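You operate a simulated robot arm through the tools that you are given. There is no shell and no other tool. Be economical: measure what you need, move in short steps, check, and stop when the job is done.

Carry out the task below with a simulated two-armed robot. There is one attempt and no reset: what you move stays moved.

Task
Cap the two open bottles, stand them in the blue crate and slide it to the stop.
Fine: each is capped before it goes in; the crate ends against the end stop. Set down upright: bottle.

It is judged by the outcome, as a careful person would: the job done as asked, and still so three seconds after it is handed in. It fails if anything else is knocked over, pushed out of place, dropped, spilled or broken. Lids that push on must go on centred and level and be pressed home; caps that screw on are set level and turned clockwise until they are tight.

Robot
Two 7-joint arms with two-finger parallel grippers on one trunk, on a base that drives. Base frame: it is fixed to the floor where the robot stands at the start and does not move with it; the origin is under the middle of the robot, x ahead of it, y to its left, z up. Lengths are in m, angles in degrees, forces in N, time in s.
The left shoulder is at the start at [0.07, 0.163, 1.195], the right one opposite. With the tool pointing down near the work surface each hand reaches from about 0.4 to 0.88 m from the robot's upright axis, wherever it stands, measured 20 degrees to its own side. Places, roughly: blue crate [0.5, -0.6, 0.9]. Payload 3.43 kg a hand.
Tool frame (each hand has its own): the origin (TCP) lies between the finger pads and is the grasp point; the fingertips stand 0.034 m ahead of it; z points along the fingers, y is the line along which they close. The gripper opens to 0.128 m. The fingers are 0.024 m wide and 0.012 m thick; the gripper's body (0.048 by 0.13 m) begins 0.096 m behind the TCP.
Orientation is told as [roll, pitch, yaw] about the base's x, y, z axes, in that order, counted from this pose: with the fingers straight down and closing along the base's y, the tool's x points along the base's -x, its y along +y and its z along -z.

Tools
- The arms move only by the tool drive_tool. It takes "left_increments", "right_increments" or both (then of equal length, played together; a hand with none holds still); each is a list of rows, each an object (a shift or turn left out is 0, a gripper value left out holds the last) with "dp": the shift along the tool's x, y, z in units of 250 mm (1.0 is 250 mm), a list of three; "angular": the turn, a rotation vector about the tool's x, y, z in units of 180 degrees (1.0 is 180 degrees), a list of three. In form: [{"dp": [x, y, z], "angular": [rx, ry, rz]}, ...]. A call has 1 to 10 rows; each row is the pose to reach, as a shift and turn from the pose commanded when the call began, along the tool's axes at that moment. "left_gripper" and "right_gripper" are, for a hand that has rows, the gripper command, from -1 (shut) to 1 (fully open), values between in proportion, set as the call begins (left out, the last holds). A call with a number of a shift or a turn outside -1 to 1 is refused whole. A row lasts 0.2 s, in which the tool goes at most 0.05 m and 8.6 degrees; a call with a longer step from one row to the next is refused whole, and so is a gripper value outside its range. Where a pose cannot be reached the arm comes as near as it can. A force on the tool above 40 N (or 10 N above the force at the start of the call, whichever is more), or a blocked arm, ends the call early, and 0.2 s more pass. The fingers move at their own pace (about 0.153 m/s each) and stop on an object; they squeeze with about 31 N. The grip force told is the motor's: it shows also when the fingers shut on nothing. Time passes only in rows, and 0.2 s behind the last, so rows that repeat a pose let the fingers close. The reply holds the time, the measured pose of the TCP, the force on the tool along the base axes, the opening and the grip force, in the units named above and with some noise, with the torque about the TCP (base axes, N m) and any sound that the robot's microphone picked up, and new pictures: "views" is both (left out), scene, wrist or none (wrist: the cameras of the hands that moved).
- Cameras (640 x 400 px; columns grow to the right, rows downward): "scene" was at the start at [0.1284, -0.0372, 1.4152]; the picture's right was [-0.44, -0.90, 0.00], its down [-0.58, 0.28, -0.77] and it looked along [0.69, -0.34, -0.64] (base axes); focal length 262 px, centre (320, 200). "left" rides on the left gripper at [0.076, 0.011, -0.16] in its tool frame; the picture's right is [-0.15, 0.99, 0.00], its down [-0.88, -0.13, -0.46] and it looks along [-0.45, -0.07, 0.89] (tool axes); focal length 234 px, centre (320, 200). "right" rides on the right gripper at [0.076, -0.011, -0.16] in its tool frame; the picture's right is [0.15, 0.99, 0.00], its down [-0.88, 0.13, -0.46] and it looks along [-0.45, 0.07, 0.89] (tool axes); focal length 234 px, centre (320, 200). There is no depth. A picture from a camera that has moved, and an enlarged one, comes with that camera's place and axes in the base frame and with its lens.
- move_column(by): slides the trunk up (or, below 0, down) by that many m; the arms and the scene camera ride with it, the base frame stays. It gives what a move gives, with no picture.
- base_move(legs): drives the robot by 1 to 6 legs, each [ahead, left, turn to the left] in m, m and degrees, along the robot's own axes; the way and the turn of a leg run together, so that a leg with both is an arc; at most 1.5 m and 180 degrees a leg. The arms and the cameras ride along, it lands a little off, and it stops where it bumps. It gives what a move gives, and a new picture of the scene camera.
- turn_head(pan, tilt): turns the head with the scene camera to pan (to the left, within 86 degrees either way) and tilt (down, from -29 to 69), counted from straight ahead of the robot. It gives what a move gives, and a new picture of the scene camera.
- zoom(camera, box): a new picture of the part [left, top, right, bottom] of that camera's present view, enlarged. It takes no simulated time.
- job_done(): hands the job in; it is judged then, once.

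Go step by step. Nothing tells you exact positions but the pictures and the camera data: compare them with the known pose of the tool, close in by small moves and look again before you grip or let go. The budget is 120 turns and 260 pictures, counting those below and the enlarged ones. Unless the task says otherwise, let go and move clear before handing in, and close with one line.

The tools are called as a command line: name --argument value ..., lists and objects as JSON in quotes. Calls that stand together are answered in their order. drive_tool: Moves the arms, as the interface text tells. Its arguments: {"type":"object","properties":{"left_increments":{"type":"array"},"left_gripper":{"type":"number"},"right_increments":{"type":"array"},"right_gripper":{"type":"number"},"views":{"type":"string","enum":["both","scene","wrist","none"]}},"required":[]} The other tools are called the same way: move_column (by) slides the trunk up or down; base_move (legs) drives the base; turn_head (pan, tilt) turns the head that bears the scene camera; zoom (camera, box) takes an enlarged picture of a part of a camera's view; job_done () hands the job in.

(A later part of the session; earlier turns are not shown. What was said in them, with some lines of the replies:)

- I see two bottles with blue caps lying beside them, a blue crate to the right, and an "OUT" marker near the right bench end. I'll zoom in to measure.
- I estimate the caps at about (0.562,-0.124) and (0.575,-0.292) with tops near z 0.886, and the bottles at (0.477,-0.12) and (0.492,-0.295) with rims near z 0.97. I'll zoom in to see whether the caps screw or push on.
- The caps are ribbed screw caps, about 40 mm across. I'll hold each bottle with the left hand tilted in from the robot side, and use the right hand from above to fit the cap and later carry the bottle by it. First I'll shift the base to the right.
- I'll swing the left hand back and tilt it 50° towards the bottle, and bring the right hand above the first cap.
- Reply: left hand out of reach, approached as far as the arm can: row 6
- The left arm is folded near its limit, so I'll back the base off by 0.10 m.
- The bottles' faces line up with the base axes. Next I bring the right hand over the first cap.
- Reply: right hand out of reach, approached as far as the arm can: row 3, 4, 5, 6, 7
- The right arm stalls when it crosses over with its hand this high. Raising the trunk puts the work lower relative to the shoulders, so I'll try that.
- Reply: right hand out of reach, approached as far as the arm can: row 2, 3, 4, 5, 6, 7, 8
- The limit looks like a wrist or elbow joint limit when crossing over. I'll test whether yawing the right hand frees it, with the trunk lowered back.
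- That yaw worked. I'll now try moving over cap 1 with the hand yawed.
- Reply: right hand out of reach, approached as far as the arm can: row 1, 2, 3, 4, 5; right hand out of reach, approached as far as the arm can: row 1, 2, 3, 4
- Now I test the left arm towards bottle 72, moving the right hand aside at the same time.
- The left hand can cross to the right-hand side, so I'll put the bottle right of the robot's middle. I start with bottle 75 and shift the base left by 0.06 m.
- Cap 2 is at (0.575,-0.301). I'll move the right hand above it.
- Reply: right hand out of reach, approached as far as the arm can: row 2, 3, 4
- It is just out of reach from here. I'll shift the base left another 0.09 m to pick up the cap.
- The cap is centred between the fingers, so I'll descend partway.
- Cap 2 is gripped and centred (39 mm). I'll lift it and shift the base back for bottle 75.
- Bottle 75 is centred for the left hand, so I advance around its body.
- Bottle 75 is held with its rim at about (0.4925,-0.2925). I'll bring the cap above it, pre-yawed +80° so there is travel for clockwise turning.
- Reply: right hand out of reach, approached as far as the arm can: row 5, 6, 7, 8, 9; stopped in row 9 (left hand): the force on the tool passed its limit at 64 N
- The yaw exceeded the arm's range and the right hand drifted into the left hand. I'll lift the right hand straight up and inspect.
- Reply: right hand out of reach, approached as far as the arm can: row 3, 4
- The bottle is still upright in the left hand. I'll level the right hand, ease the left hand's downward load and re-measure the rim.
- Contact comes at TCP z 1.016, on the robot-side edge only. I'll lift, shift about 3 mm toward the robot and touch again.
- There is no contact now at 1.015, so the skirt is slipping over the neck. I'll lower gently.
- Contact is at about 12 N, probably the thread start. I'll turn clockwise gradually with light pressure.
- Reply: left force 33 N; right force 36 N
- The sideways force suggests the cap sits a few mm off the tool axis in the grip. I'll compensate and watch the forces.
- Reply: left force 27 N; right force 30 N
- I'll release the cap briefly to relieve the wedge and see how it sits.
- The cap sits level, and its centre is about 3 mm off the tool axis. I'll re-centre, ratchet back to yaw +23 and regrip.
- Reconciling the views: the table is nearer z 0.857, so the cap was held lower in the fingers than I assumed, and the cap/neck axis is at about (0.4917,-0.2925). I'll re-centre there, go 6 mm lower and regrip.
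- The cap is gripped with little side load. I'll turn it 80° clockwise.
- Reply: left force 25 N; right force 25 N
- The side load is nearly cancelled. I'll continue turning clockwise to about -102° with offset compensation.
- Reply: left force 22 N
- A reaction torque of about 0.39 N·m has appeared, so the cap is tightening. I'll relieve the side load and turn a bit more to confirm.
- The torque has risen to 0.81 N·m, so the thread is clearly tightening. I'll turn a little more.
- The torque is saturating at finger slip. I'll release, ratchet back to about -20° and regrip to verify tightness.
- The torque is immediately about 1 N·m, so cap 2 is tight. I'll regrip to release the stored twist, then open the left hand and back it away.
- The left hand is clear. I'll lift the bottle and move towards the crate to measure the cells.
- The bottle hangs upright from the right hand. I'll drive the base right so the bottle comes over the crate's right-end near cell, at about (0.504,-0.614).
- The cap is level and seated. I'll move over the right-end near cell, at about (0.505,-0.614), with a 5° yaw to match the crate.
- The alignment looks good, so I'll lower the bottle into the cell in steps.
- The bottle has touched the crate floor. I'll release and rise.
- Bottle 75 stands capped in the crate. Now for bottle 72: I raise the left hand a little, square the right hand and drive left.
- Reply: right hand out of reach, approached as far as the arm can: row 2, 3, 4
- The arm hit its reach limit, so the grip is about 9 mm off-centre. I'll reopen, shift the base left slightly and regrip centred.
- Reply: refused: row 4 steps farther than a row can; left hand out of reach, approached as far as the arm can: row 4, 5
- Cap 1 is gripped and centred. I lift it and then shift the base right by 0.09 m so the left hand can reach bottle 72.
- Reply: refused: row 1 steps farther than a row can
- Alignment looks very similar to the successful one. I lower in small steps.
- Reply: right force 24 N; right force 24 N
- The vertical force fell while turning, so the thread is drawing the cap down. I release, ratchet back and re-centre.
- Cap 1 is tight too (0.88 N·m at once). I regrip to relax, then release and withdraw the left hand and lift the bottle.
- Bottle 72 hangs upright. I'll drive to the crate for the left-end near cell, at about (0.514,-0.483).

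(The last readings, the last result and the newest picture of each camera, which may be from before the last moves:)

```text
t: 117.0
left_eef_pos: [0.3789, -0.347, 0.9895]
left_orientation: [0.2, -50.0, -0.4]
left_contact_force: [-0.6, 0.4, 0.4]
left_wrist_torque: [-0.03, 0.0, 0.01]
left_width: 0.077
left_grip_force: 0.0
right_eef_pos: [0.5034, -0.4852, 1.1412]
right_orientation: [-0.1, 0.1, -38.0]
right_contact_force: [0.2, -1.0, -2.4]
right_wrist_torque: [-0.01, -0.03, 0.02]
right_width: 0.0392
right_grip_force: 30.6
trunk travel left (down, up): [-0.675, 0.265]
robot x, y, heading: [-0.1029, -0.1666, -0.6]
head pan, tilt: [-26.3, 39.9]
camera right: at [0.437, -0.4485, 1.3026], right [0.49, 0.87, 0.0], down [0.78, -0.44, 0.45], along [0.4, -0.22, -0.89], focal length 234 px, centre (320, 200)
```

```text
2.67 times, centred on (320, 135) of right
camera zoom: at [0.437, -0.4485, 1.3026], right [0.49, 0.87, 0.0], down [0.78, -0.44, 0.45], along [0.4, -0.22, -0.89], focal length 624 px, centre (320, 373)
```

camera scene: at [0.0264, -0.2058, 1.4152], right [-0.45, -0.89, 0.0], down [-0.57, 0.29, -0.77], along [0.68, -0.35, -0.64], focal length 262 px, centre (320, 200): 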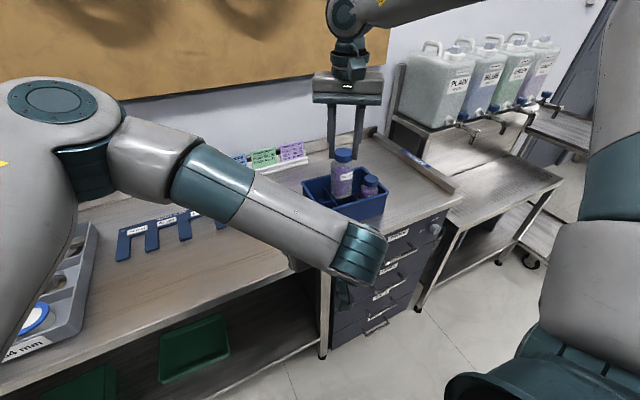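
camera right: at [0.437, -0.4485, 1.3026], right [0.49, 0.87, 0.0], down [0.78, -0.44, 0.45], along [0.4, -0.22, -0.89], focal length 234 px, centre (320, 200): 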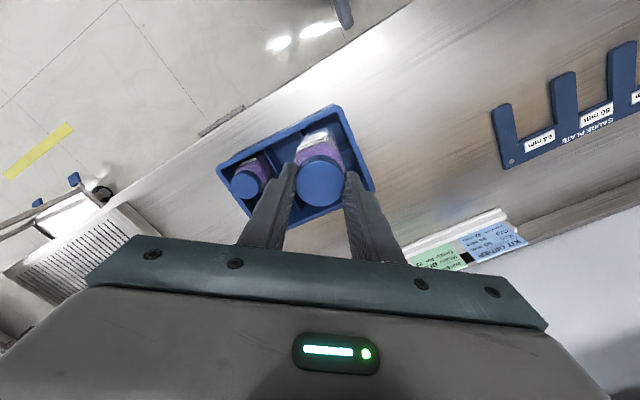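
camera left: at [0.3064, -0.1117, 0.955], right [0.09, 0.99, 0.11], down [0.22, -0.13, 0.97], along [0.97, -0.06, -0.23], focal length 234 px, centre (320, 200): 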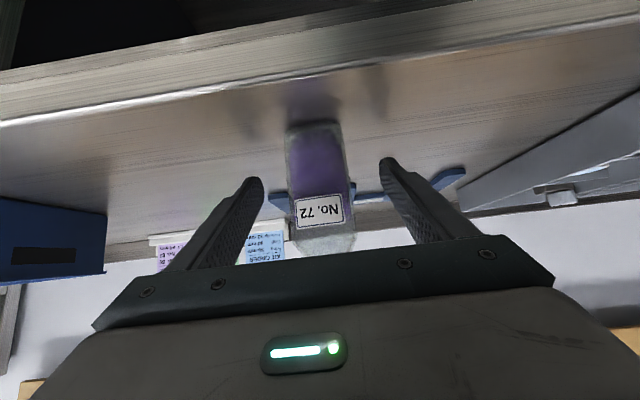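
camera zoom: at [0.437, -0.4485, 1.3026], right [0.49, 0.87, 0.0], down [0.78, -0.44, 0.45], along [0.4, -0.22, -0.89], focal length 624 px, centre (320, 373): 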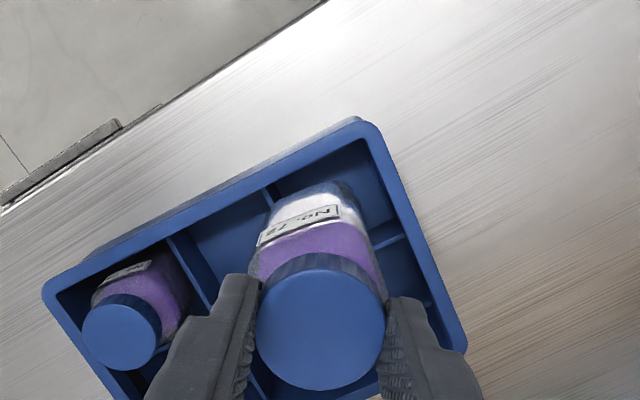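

drive_tool --right_increments '[{"dp": [-0.03, 0.039, 0]}, {"dp": [-0.03, 0.039, 0.1]}, {"dp": [-0.03, 0.039, 0.2]}, {"dp": [-0.03, 0.039, 0.25]}, {"dp": [-0.03, 0.039, 0.25]}]' --views "none"

zoom --camera "right" --box '[200, 60, 440, 210]'

zoom --camera "scene" --box '[280, 120, 440, 220]'

```text
t: 118.2
left_eef_pos: [0.3785, -0.3467, 0.9901]
left_orientation: [0.0, -49.9, -0.2]
left_contact_force: [-0.9, -0.6, -0.6]
left_wrist_torque: [0.01, -0.03, 0.01]
left_width: 0.0769
left_grip_force: 0.1
right_eef_pos: [0.5156, -0.4828, 1.0776]
right_orientation: [0.0, 0.1, -37.9]
right_contact_force: [0.1, 0.5, -1.1]
right_wrist_torque: [-0.05, 0.01, -0.03]
right_width: 0.0396
right_grip_force: 31.0
trunk travel left (down, up): [-0.675, 0.265]
robot x, y, heading: [-0.1035, -0.1677, -0.6]
head pan, tilt: [-26.3, 39.9]
```

```text
2.67 times, centred on (320, 135) of right
camera zoom: at [0.4489, -0.4462, 1.2395], right [0.49, 0.87, 0.0], down [0.78, -0.44, 0.45], along [0.4, -0.22, -0.89], focal length 624 px, centre (320, 373)
```

zoom: 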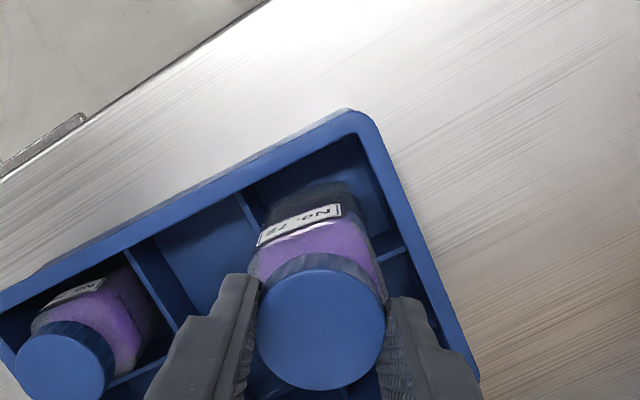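

```text
4.00 times, centred on (360, 170) of scene
camera zoom: at [0.0262, -0.2064, 1.4152], right [-0.45, -0.89, 0.0], down [-0.57, 0.29, -0.77], along [0.68, -0.35, -0.64], focal length 1046 px, centre (160, 320)
```

zoom: 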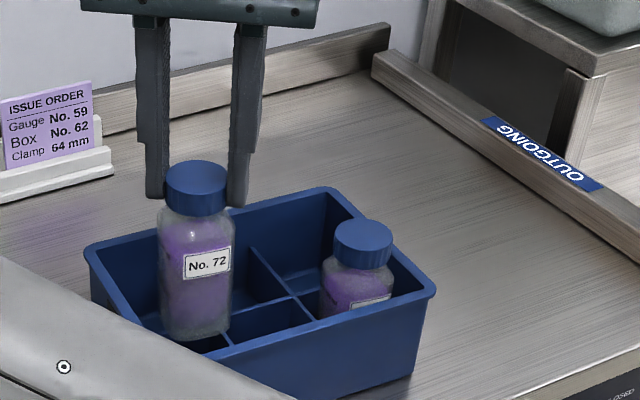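

drive_tool --right_increments '[{"dp": [0, 0, 0.08]}, {"dp": [0, 0, 0.16]}, {"dp": [0, 0, 0.24]}, {"dp": [0, 0, 0.29]}, {"dp": [0, 0, 0.298]}, {"dp": [0, 0, 0.304]}]' --views "none"

drive_tool --right_increments '[{"dp": [0, 0, 0.006]}, {"dp": [0, 0, 0.012]}]' --views "none"

```text
t: 119.6
left_eef_pos: [0.3776, -0.3473, 0.9906]
left_orientation: [0.2, -49.9, -0.2]
left_contact_force: [0.7, 0.1, 0.0]
left_wrist_torque: [0.0, 0.0, 0.03]
left_width: 0.0769
left_grip_force: 0.1
right_eef_pos: [0.5154, -0.4813, 1.002]
right_orientation: [0.1, 0.1, -37.9]
right_contact_force: [-0.1, -0.1, -1.3]
right_wrist_torque: [0.0, -0.01, 0.0]
right_width: 0.0391
right_grip_force: 30.8
trunk travel left (down, up): [-0.675, 0.265]
robot x, y, heading: [-0.0987, -0.1693, -0.4]
head pan, tilt: [-26.3, 39.9]
```

```text
t: 120.2
left_eef_pos: [0.3795, -0.3467, 0.9891]
left_orientation: [0.1, -49.9, -0.3]
left_contact_force: [-0.4, -0.2, -0.8]
left_wrist_torque: [-0.01, -0.02, -0.01]
left_width: 0.0765
left_grip_force: 0.1
right_eef_pos: [0.5154, -0.4816, 0.9992]
right_orientation: [0.0, 0.2, -37.8]
right_contact_force: [0.0, 1.1, -0.3]
right_wrist_torque: [0.0, 0.0, 0.0]
right_width: 0.039
right_grip_force: 31.4
trunk travel left (down, up): [-0.675, 0.265]
robot x, y, heading: [-0.1008, -0.1673, -0.5]
head pan, tilt: [-26.3, 39.9]
```

Nearly touching; one more millimetre, then release and rise.

drive_tool --right_increments '[{"dp": [0, 0, 0.004]}, {"dp": [0, 0, 0.006]}]' --views "none"

drive_tool --right_increments '[{"dp": [0, 0, 0]}, {"dp": [0, 0, 0]}, {"dp": [0, 0, -0.1]}, {"dp": [0, 0, -0.25]}, {"dp": [0, 0, -0.4]}, {"dp": [0, 0, -0.55]}]' --right_gripper -0.1 --views "both"

zoom --camera "scene" --box '[280, 120, 440, 220]'

```text
t: 120.8
left_eef_pos: [0.3777, -0.3465, 0.9899]
left_orientation: [0.2, -49.8, -0.3]
left_contact_force: [-0.3, 0.0, -0.6]
left_wrist_torque: [0.01, -0.01, 0.01]
left_width: 0.0768
left_grip_force: 0.0
right_eef_pos: [0.5155, -0.4815, 0.9982]
right_orientation: [0.1, -0.1, -37.8]
right_contact_force: [0.0, -0.5, 7.8]
right_wrist_torque: [-0.11, 0.05, 0.04]
right_width: 0.0393
right_grip_force: 31.1
trunk travel left (down, up): [-0.675, 0.265]
robot x, y, heading: [-0.1027, -0.1633, -0.7]
head pan, tilt: [-26.3, 39.9]
```

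```text
t: 122.2
left_eef_pos: [0.3764, -0.3465, 0.9901]
left_orientation: [0.2, -49.8, -0.3]
left_contact_force: [-0.4, -0.1, 0.0]
left_wrist_torque: [0.01, -0.04, -0.02]
left_width: 0.0768
left_grip_force: 0.1
right_eef_pos: [0.5167, -0.4798, 1.1364]
right_orientation: [0.1, 0.1, -37.7]
right_contact_force: [-0.1, 1.9, -0.6]
right_wrist_torque: [-0.02, 0.02, 0.03]
right_width: 0.0577
right_grip_force: 0.2
trunk travel left (down, up): [-0.675, 0.265]
robot x, y, heading: [-0.102, -0.167, -0.6]
head pan, tilt: [-26.3, 39.9]
camera scene: at [0.0255, -0.2057, 1.4152], right [-0.45, -0.89, 0.0], down [-0.57, 0.29, -0.77], along [0.68, -0.35, -0.64], focal length 262 px, centre (320, 200)
camera right: at [0.4504, -0.4423, 1.2972], right [0.49, 0.87, 0.0], down [0.78, -0.44, 0.45], along [0.4, -0.22, -0.89], focal length 234 px, centre (320, 200)
```

scene: 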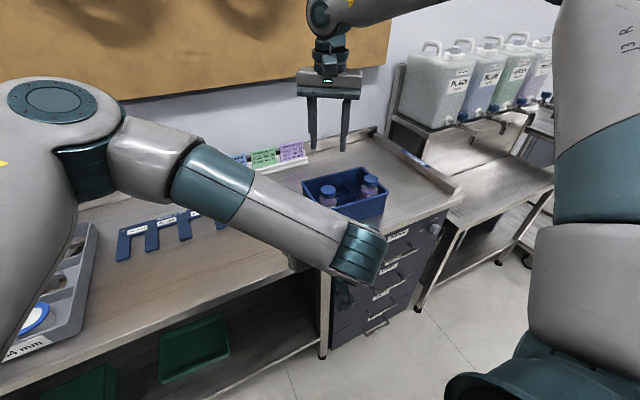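
right: 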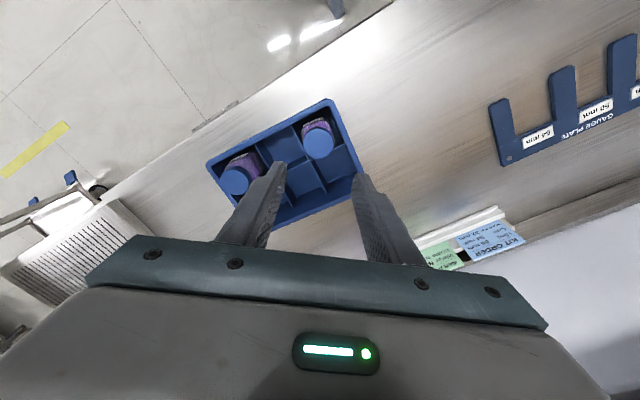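

```text
4.00 times, centred on (360, 170) of scene
camera zoom: at [0.0255, -0.2057, 1.4152], right [-0.45, -0.89, 0.0], down [-0.57, 0.29, -0.77], along [0.68, -0.35, -0.64], focal length 1046 px, centre (160, 320)
```

zoom: 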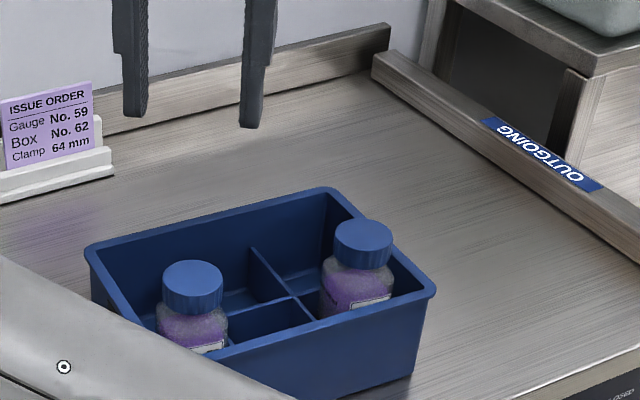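

Both bottles stand capped in the crate. Next I slide the crate: shift the base left, put the right hand with fingers spread along x just left of the crate's left end, then push towards the stop at y≈-0.92.

base_move --legs '[[0, 0.1, 0.5]]'

drive_tool --right_increments '[{"dp": [0, 0, 0], "angular": [0, 0, 0.045]}, {"dp": [0, 0, 0], "angular": [0, 0, 0.09]}, {"dp": [0, 0, 0], "angular": [0, 0, 0.135]}, {"dp": [0, 0, 0], "angular": [0, 0, 0.18]}, {"dp": [0, 0, 0], "angular": [0, 0, 0.225]}, {"dp": [0, 0, 0], "angular": [0, 0, 0.27]}, {"dp": [0, 0, 0], "angular": [0, 0, 0.288]}]' --right_gripper 0.5 --views "wrist"

```text
t: 123.3
left_eef_pos: [0.3807, -0.2429, 0.9893]
left_orientation: [0.1, -49.8, 0.4]
left_contact_force: [-0.3, -0.4, 0.1]
left_wrist_torque: [-0.01, 0.01, -0.02]
left_width: 0.077
left_grip_force: 0.0
right_eef_pos: [0.5211, -0.373, 1.135]
right_orientation: [0.0, 0.1, -37.2]
right_contact_force: [-0.3, 1.0, -0.1]
right_wrist_torque: [-0.02, 0.01, 0.02]
right_width: 0.0575
right_grip_force: 0.0
trunk travel left (down, up): [-0.675, 0.265]
robot x, y, heading: [-0.1019, -0.0661, 0.1]
head pan, tilt: [-26.3, 39.9]
camera scene: at [0.0272, -0.1048, 1.4152], right [-0.44, -0.9, 0.0], down [-0.58, 0.29, -0.77], along [0.69, -0.34, -0.64], focal length 262 px, centre (320, 200)
```

scene: 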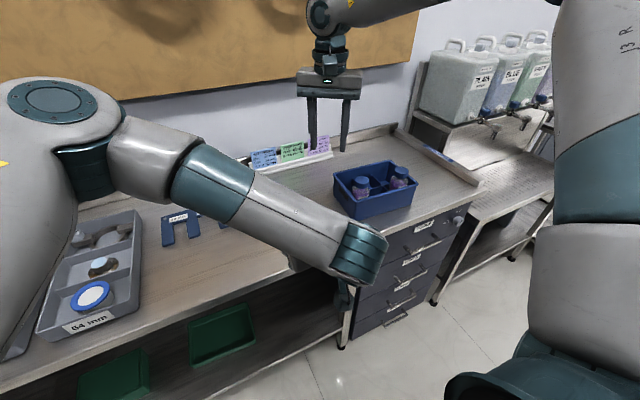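

```text
t: 125.0
left_eef_pos: [0.3805, -0.2418, 0.9895]
left_orientation: [0.2, -49.9, 0.3]
left_contact_force: [0.6, 0.7, -0.3]
left_wrist_torque: [-0.02, 0.0, -0.02]
left_width: 0.0768
left_grip_force: 0.1
right_eef_pos: [0.5205, -0.3719, 1.1359]
right_orientation: [0.0, 0.2, -89.1]
right_contact_force: [-0.5, -0.5, -0.5]
right_wrist_torque: [-0.01, -0.02, 0.01]
right_width: 0.0959
right_grip_force: 0.1
trunk travel left (down, up): [-0.675, 0.265]
robot x, y, heading: [-0.1025, -0.0667, 0.1]
head pan, tilt: [-26.3, 39.9]
camera right: at [0.509, -0.2971, 1.2965], right [0.99, 0.16, 0.0], down [0.14, -0.88, 0.45], along [0.07, -0.45, -0.89], focal length 234 px, centre (320, 200)
```

right: 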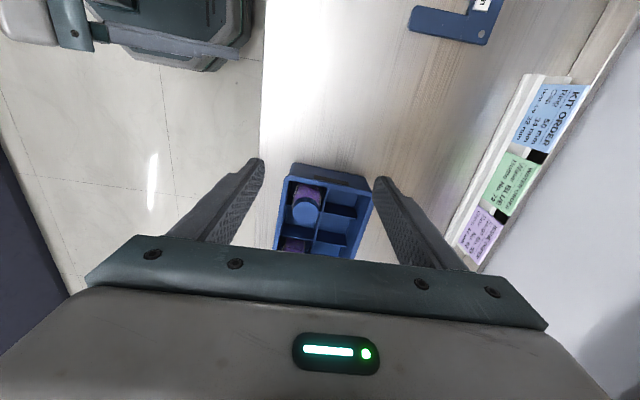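

The crate's left end is at y≈-0.45, x 0.475–0.622. I'll lower the spread fingers just left of it.

drive_tool --right_increments '[{"dp": [-0.057, 0.054, 0.1]}, {"dp": [-0.11, 0.108, 0.25]}, {"dp": [-0.11, 0.108, 0.42]}, {"dp": [-0.11, 0.108, 0.59]}, {"dp": [-0.11, 0.108, 0.76]}, {"dp": [-0.11, 0.108, 0.86]}, {"dp": [-0.11, 0.108, 0.9]}]' --views "both"

```text
t: 126.5
left_eef_pos: [0.3809, -0.2419, 0.9899]
left_orientation: [0.1, -49.8, 0.3]
left_contact_force: [-0.2, -0.3, 0.2]
left_wrist_torque: [-0.02, 0.01, -0.01]
left_width: 0.0768
left_grip_force: 0.1
right_eef_pos: [0.5491, -0.3999, 0.9109]
right_orientation: [0.0, 0.1, -89.1]
right_contact_force: [-0.4, 0.3, -0.5]
right_wrist_torque: [-0.04, 0.06, -0.01]
right_width: 0.096
right_grip_force: 0.2
trunk travel left (down, up): [-0.675, 0.265]
robot x, y, heading: [-0.1021, -0.0694, 0.1]
head pan, tilt: [-26.3, 39.9]
camera scene: at [0.0275, -0.1047, 1.4152], right [-0.44, -0.9, 0.0], down [-0.58, 0.28, -0.77], along [0.69, -0.34, -0.64], focal length 262 px, centre (320, 200)
camera right: at [0.5363, -0.3253, 1.07], right [0.99, 0.16, 0.0], down [0.15, -0.88, 0.45], along [0.07, -0.45, -0.89], focal length 234 px, centre (320, 200)
```

scene: 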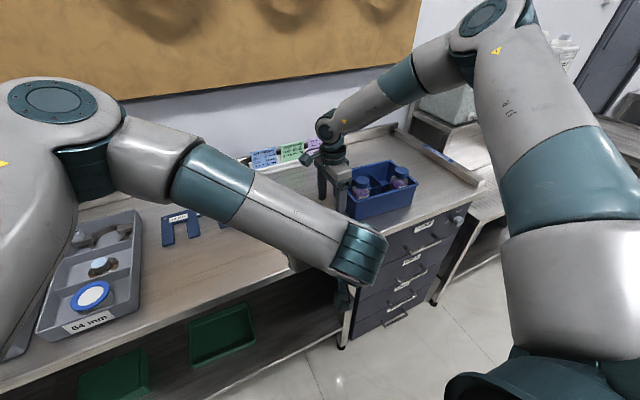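
right: 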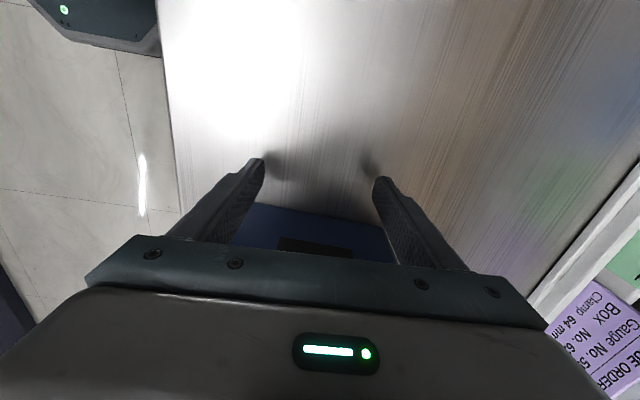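

drive_tool --right_increments '[{"dp": [-0.05, 0, 0]}, {"dp": [-0.1, -0.001, 0]}, {"dp": [-0.15, -0.002, 0]}, {"dp": [-0.2, -0.003, 0]}, {"dp": [-0.25, -0.004, 0]}, {"dp": [-0.3, -0.005, 0]}, {"dp": [-0.35, -0.005, 0]}, {"dp": [-0.4, -0.006, 0]}]' --views "both"

zoom --camera "scene" --box '[310, 120, 490, 232]'

```text
t: 128.3
left_eef_pos: [0.3805, -0.2409, 0.9892]
left_orientation: [0.1, -49.9, 0.3]
left_contact_force: [0.2, -0.6, 0.4]
left_wrist_torque: [0.02, -0.01, 0.03]
left_width: 0.0768
left_grip_force: 0.0
right_eef_pos: [0.548, -0.4993, 0.9092]
right_orientation: [0.0, 0.2, -89.0]
right_contact_force: [0.1, 1.7, 0.8]
right_wrist_torque: [-0.05, 0.0, -0.09]
right_width: 0.096
right_grip_force: 0.2
trunk travel left (down, up): [-0.675, 0.265]
robot x, y, heading: [-0.1023, -0.0664, 0.2]
head pan, tilt: [-26.3, 39.9]
camera scene: at [0.027, -0.1045, 1.4153], right [-0.44, -0.9, 0.0], down [-0.58, 0.28, -0.77], along [0.69, -0.34, -0.64], focal length 262 px, centre (320, 200)
camera right: at [0.5364, -0.424, 1.0701], right [0.99, 0.16, 0.0], down [0.15, -0.88, 0.45], along [0.07, -0.45, -0.89], focal length 234 px, centre (320, 200)
```

scene: 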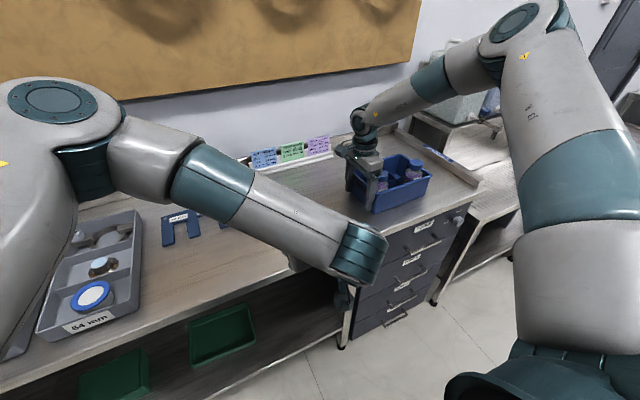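
right: 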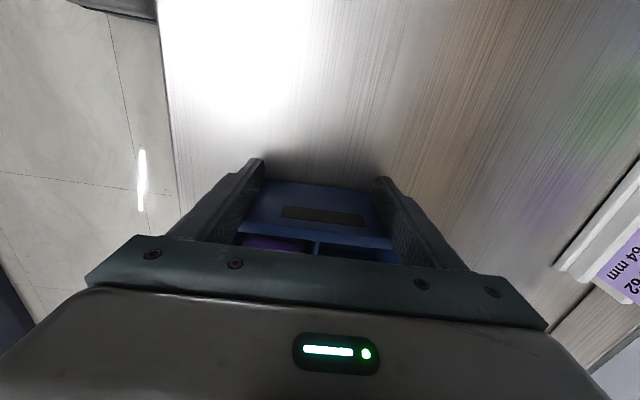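

```text
3.56 times, centred on (400, 176) of scene
camera zoom: at [0.027, -0.1045, 1.4153], right [-0.44, -0.9, 0.0], down [-0.58, 0.28, -0.77], along [0.69, -0.34, -0.64], focal length 930 px, centre (36, 285)
```

zoom: 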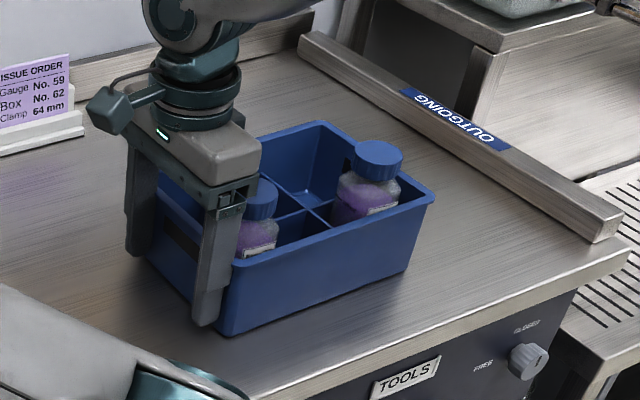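

The crate slides straight with light force. I back the hand off, shift the base right for reach, then continue.

drive_tool --right_increments '[{"dp": [0.15, 0, 0]}, {"dp": [0.3, 0, 0]}, {"dp": [0.45, 0, 0]}, {"dp": [0.58, 0, 0]}]' --views "none"

base_move --legs '[[0, -0.12, 0]]'

drive_tool --right_increments '[{"dp": [-0.05, 0, 0]}, {"dp": [-0.1, 0, 0]}, {"dp": [-0.15, 0, 0]}, {"dp": [-0.2, 0, 0]}, {"dp": [-0.25, 0, 0]}, {"dp": [-0.3, 0, 0]}, {"dp": [-0.35, 0, 0]}, {"dp": [-0.4, 0, 0]}]' --views "none"

```text
t: 129.3
left_eef_pos: [0.3805, -0.2414, 0.9898]
left_orientation: [0.1, -49.9, 0.3]
left_contact_force: [0.6, -0.4, 0.2]
left_wrist_torque: [-0.03, 0.0, -0.01]
left_width: 0.0771
left_grip_force: 0.0
right_eef_pos: [0.5451, -0.3535, 0.9117]
right_orientation: [0.0, 0.0, -89.1]
right_contact_force: [0.2, 0.9, -0.8]
right_wrist_torque: [-0.01, 0.0, 0.02]
right_width: 0.096
right_grip_force: 0.0
trunk travel left (down, up): [-0.675, 0.265]
robot x, y, heading: [-0.1, -0.0666, -0.3]
head pan, tilt: [-26.3, 39.9]
```

```text
t: 130.6
left_eef_pos: [0.3793, -0.3645, 0.9887]
left_orientation: [0.2, -50.0, 0.3]
left_contact_force: [-0.3, -0.3, 0.0]
left_wrist_torque: [0.01, 0.01, 0.02]
left_width: 0.0769
left_grip_force: 0.1
right_eef_pos: [0.5451, -0.4792, 0.9122]
right_orientation: [-0.1, 0.0, -89.1]
right_contact_force: [0.2, 0.7, 0.3]
right_wrist_torque: [0.0, 0.02, 0.01]
right_width: 0.0963
right_grip_force: 0.1
trunk travel left (down, up): [-0.675, 0.265]
robot x, y, heading: [-0.1034, -0.193, -0.3]
head pan, tilt: [-26.3, 39.9]
camera scene: at [0.0269, -0.2273, 1.4153], right [-0.44, -0.9, 0.0], down [-0.58, 0.29, -0.77], along [0.69, -0.34, -0.64], focal length 262 px, centre (320, 200)
```

scene: 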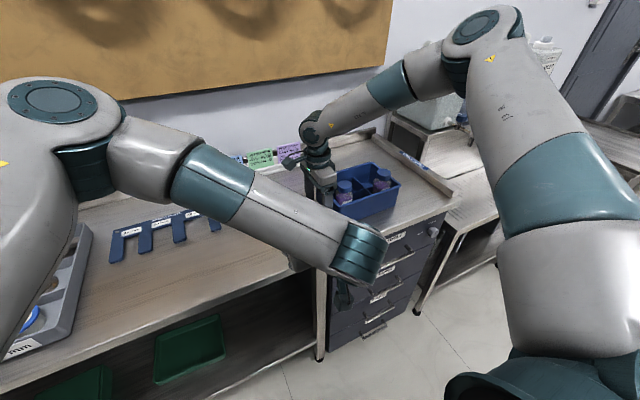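

```text
t: 132.4
left_eef_pos: [0.3809, -0.3653, 0.9897]
left_orientation: [0.1, -49.9, 0.3]
left_contact_force: [0.0, -0.5, -0.2]
left_wrist_torque: [-0.01, 0.03, 0.01]
left_width: 0.0766
left_grip_force: 0.1
right_eef_pos: [0.5471, -0.5794, 0.9132]
right_orientation: [0.0, 0.1, -89.1]
right_contact_force: [-0.5, 1.8, 0.0]
right_wrist_torque: [-0.09, -0.06, -0.04]
right_width: 0.0961
right_grip_force: 0.6
trunk travel left (down, up): [-0.675, 0.265]
robot x, y, heading: [-0.1013, -0.1917, -0.2]
head pan, tilt: [-26.3, 39.9]
```

drive_tool --right_increments '[{"dp": [-0.05, 0, 0]}, {"dp": [-0.1, 0, 0]}, {"dp": [-0.15, 0, 0]}, {"dp": [-0.2, 0, 0]}, {"dp": [-0.25, 0, 0]}, {"dp": [-0.3, 0, 0]}]' --views "both"

zoom --camera "scene" --box '[300, 120, 480, 232]'

```text
t: 133.8
left_eef_pos: [0.3809, -0.3657, 0.9897]
left_orientation: [0.1, -49.9, 0.2]
left_contact_force: [0.1, 0.3, 0.5]
left_wrist_torque: [0.0, 0.0, -0.01]
left_width: 0.0768
left_grip_force: 0.1
right_eef_pos: [0.5478, -0.6527, 0.9133]
right_orientation: [0.0, 0.0, -89.1]
right_contact_force: [0.8, 2.3, 1.3]
right_wrist_torque: [-0.11, 0.05, -0.09]
right_width: 0.0963
right_grip_force: 0.1
trunk travel left (down, up): [-0.675, 0.265]
robot x, y, heading: [-0.1022, -0.1879, -0.1]
head pan, tilt: [-26.3, 39.9]
camera scene: at [0.0269, -0.2276, 1.4153], right [-0.44, -0.9, 0.0], down [-0.58, 0.29, -0.77], along [0.69, -0.34, -0.64], focal length 262 px, centre (320, 200)
camera right: at [0.5367, -0.5781, 1.0734], right [0.99, 0.16, 0.0], down [0.14, -0.88, 0.45], along [0.07, -0.45, -0.89], focal length 234 px, centre (320, 200)
```

scene: 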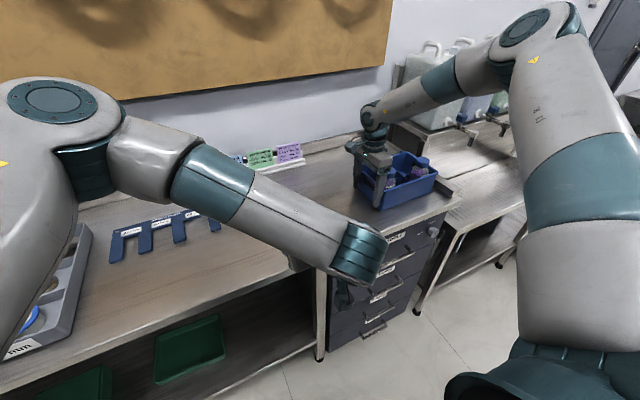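
right: 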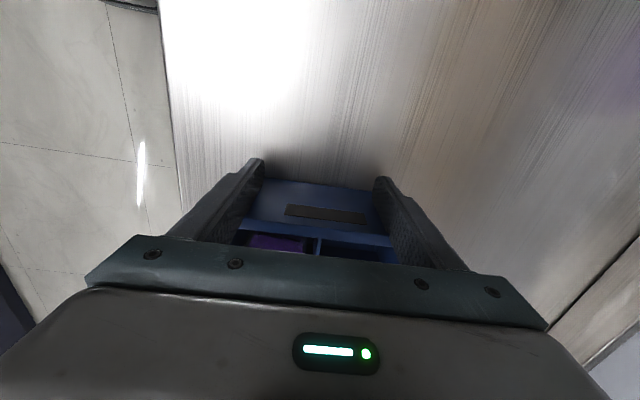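

```text
3.56 times, centred on (390, 176) of scene
camera zoom: at [0.0269, -0.2276, 1.4153], right [-0.44, -0.9, 0.0], down [-0.58, 0.29, -0.77], along [0.69, -0.34, -0.64], focal length 930 px, centre (71, 285)
```

zoom: 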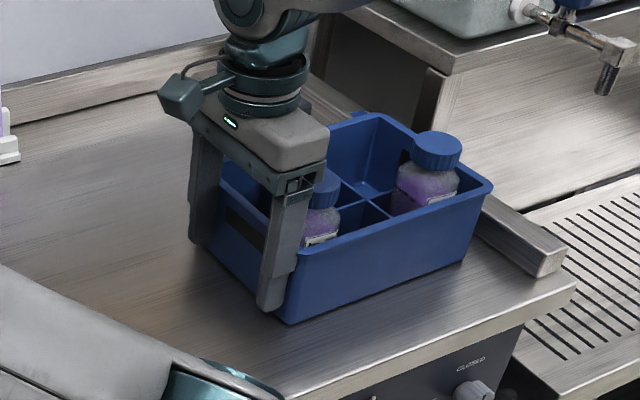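

Close to the stop now. I push in small steps until the force rises.

drive_tool --right_increments '[{"dp": [-0.02, 0, 0]}, {"dp": [-0.04, 0, 0]}, {"dp": [-0.06, 0, 0]}, {"dp": [-0.08, 0, 0]}, {"dp": [-0.1, 0, 0]}, {"dp": [-0.12, 0, 0]}]' --views "none"

```text
t: 135.2
left_eef_pos: [0.3801, -0.3647, 0.9901]
left_orientation: [0.2, -49.9, 0.2]
left_contact_force: [-0.7, 0.2, 0.0]
left_wrist_torque: [0.01, 0.02, -0.01]
left_width: 0.0768
left_grip_force: 0.1
right_eef_pos: [0.5467, -0.6831, 0.9136]
right_orientation: [0.0, 0.1, -89.1]
right_contact_force: [-0.4, 2.1, -0.5]
right_wrist_torque: [-0.02, -0.02, -0.03]
right_width: 0.0956
right_grip_force: 0.0
trunk travel left (down, up): [-0.675, 0.265]
robot x, y, heading: [-0.0978, -0.1907, -0.0]
head pan, tilt: [-26.3, 39.9]
```

drive_tool --right_increments '[{"dp": [-0.015, 0, 0]}, {"dp": [-0.03, 0, 0]}, {"dp": [-0.045, 0, 0]}, {"dp": [-0.06, 0, 0]}, {"dp": [-0.075, 0, 0]}, {"dp": [-0.09, 0, 0]}]' --views "scene"

zoom --camera "scene" --box '[330, 120, 490, 220]'

```text
t: 136.2
left_eef_pos: [0.3812, -0.3645, 0.9894]
left_orientation: [0.1, -49.9, 0.6]
left_contact_force: [0.3, -0.2, -0.7]
left_wrist_torque: [0.04, -0.03, 0.02]
left_width: 0.0769
left_grip_force: 0.0
right_eef_pos: [0.5519, -0.6867, 0.9167]
right_orientation: [0.1, 0.7, -88.9]
right_contact_force: [-1.3, 19.5, 5.8]
right_wrist_torque: [-0.66, 0.24, -1.32]
right_width: 0.0969
right_grip_force: 1.1
trunk travel left (down, up): [-0.675, 0.265]
robot x, y, heading: [-0.1011, -0.1911, 0.5]
head pan, tilt: [-26.3, 39.9]
stopped in row 5 (right hand): the force on the tool passed its limit at 42 N (the readings are from after the stop); the commanded pose is now the measured one
camera scene: at [0.0262, -0.2258, 1.4155], right [-0.44, -0.9, 0.0], down [-0.58, 0.28, -0.77], along [0.69, -0.34, -0.64], focal length 262 px, centre (320, 200)
```

scene: 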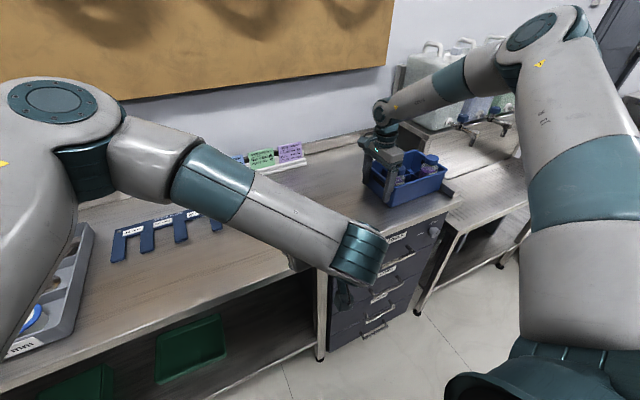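

```text
4.00 times, centred on (410, 170) of scene
camera zoom: at [0.0262, -0.2258, 1.4155], right [-0.44, -0.9, 0.0], down [-0.58, 0.28, -0.77], along [0.69, -0.34, -0.64], focal length 1046 px, centre (-40, 320)
```

zoom: 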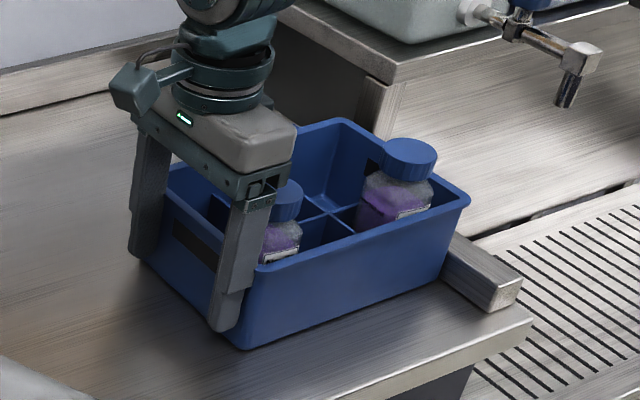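

Firm contact with the stop. I back off, rise and inspect whether the crate is flush.

drive_tool --right_increments '[{"dp": [0.06, 0, 0]}, {"dp": [0.14, 0, 0]}, {"dp": [0.14, 0, -0.19]}, {"dp": [0.14, 0, -0.38]}, {"dp": [0.14, 0, -0.57]}, {"dp": [0.14, 0, -0.76]}, {"dp": [0.0, 0, -0.9]}, {"dp": [-0.15, 0, -0.95]}, {"dp": [-0.3, 0, -0.95]}]' --views "both"

zoom --camera "scene" --box '[330, 120, 490, 220]'

zoom --camera "right" --box '[220, 100, 460, 250]'

```text
t: 138.2
left_eef_pos: [0.3818, -0.3636, 0.9897]
left_orientation: [0.2, -49.9, 0.3]
left_contact_force: [-0.8, 0.4, -0.9]
left_wrist_torque: [0.0, 0.01, 0.02]
left_width: 0.0769
left_grip_force: 0.0
right_eef_pos: [0.551, -0.7663, 1.1509]
right_orientation: [0.0, 0.6, -89.0]
right_contact_force: [-0.5, -0.3, -0.8]
right_wrist_torque: [-0.01, 0.01, 0.0]
right_width: 0.096
right_grip_force: 0.1
trunk travel left (down, up): [-0.675, 0.265]
robot x, y, heading: [-0.1027, -0.1912, 0.4]
head pan, tilt: [-26.3, 39.9]
camera scene: at [0.0275, -0.228, 1.4151], right [-0.44, -0.9, 0.0], down [-0.58, 0.28, -0.77], along [0.69, -0.34, -0.64], focal length 262 px, centre (320, 200)
camera right: at [0.5382, -0.6931, 1.3122], right [0.99, 0.16, 0.0], down [0.15, -0.88, 0.45], along [0.07, -0.44, -0.89], focal length 234 px, centre (320, 200)
```

scene: 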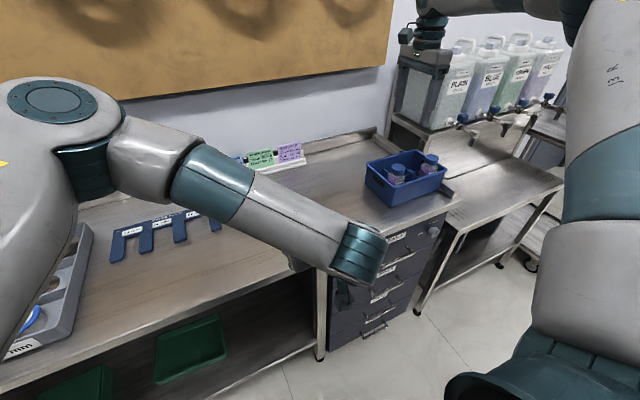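
right: 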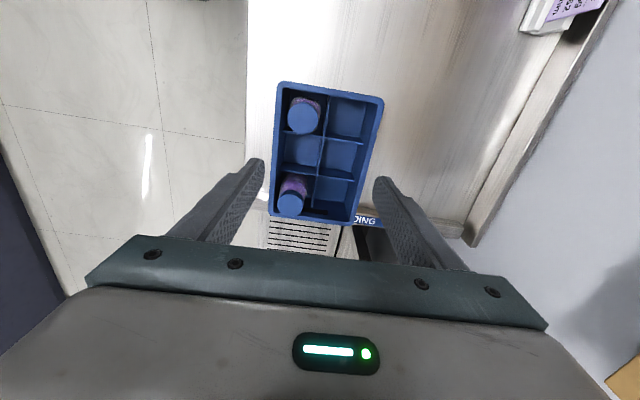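

```text
4.00 times, centred on (410, 170) of scene
camera zoom: at [0.0275, -0.228, 1.4151], right [-0.44, -0.9, 0.0], down [-0.58, 0.28, -0.77], along [0.69, -0.34, -0.64], focal length 1046 px, centre (-40, 320)
```

zoom: 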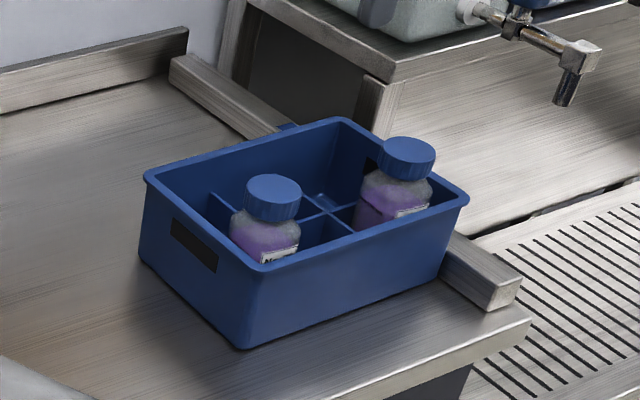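

```text
2.67 times, centred on (340, 175) of right
camera zoom: at [0.5382, -0.6931, 1.3122], right [0.99, 0.16, 0.0], down [0.15, -0.88, 0.45], along [0.07, -0.44, -0.89], focal length 624 px, centre (267, 267)
```

zoom: 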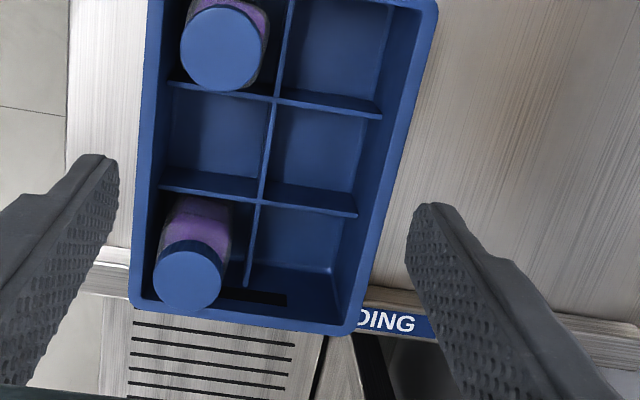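

zoom --camera "scene" --box '[420, 165, 468, 195]'

zoom --camera "scene" --box '[380, 140, 428, 170]'

```text
13.33 times, centred on (444, 180) of scene
camera zoom: at [0.0275, -0.228, 1.4151], right [-0.44, -0.9, 0.0], down [-0.58, 0.28, -0.77], along [0.69, -0.34, -0.64], focal length 3488 px, centre (-1333, 467)
```

zoom: 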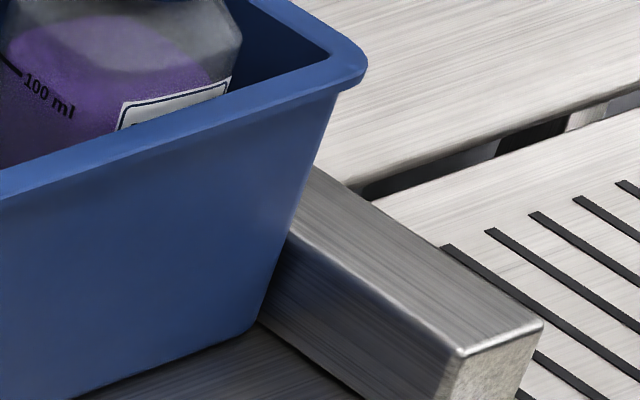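

```text
13.33 times, centred on (404, 155) of scene
camera zoom: at [0.0275, -0.228, 1.4151], right [-0.44, -0.9, 0.0], down [-0.58, 0.28, -0.77], along [0.69, -0.34, -0.64], focal length 3488 px, centre (-800, 800)
```

zoom: 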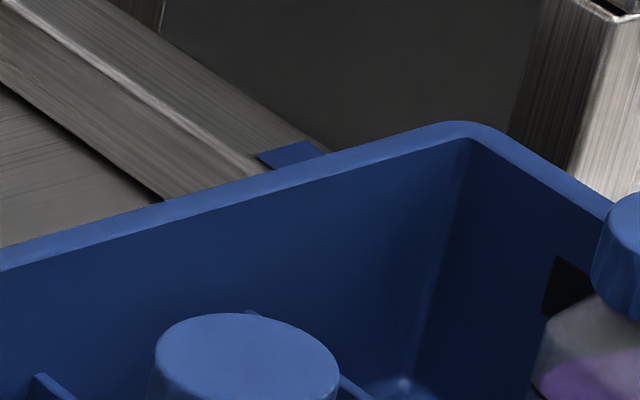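

The crate sits flush against the stop, with both capped bottles upright inside and both hands clear. Handing in.

job_done

```text
The job is handed in.
```

I capped and tightened both bottles, stood them upright in the blue crate, and slid the crate against the end stop.
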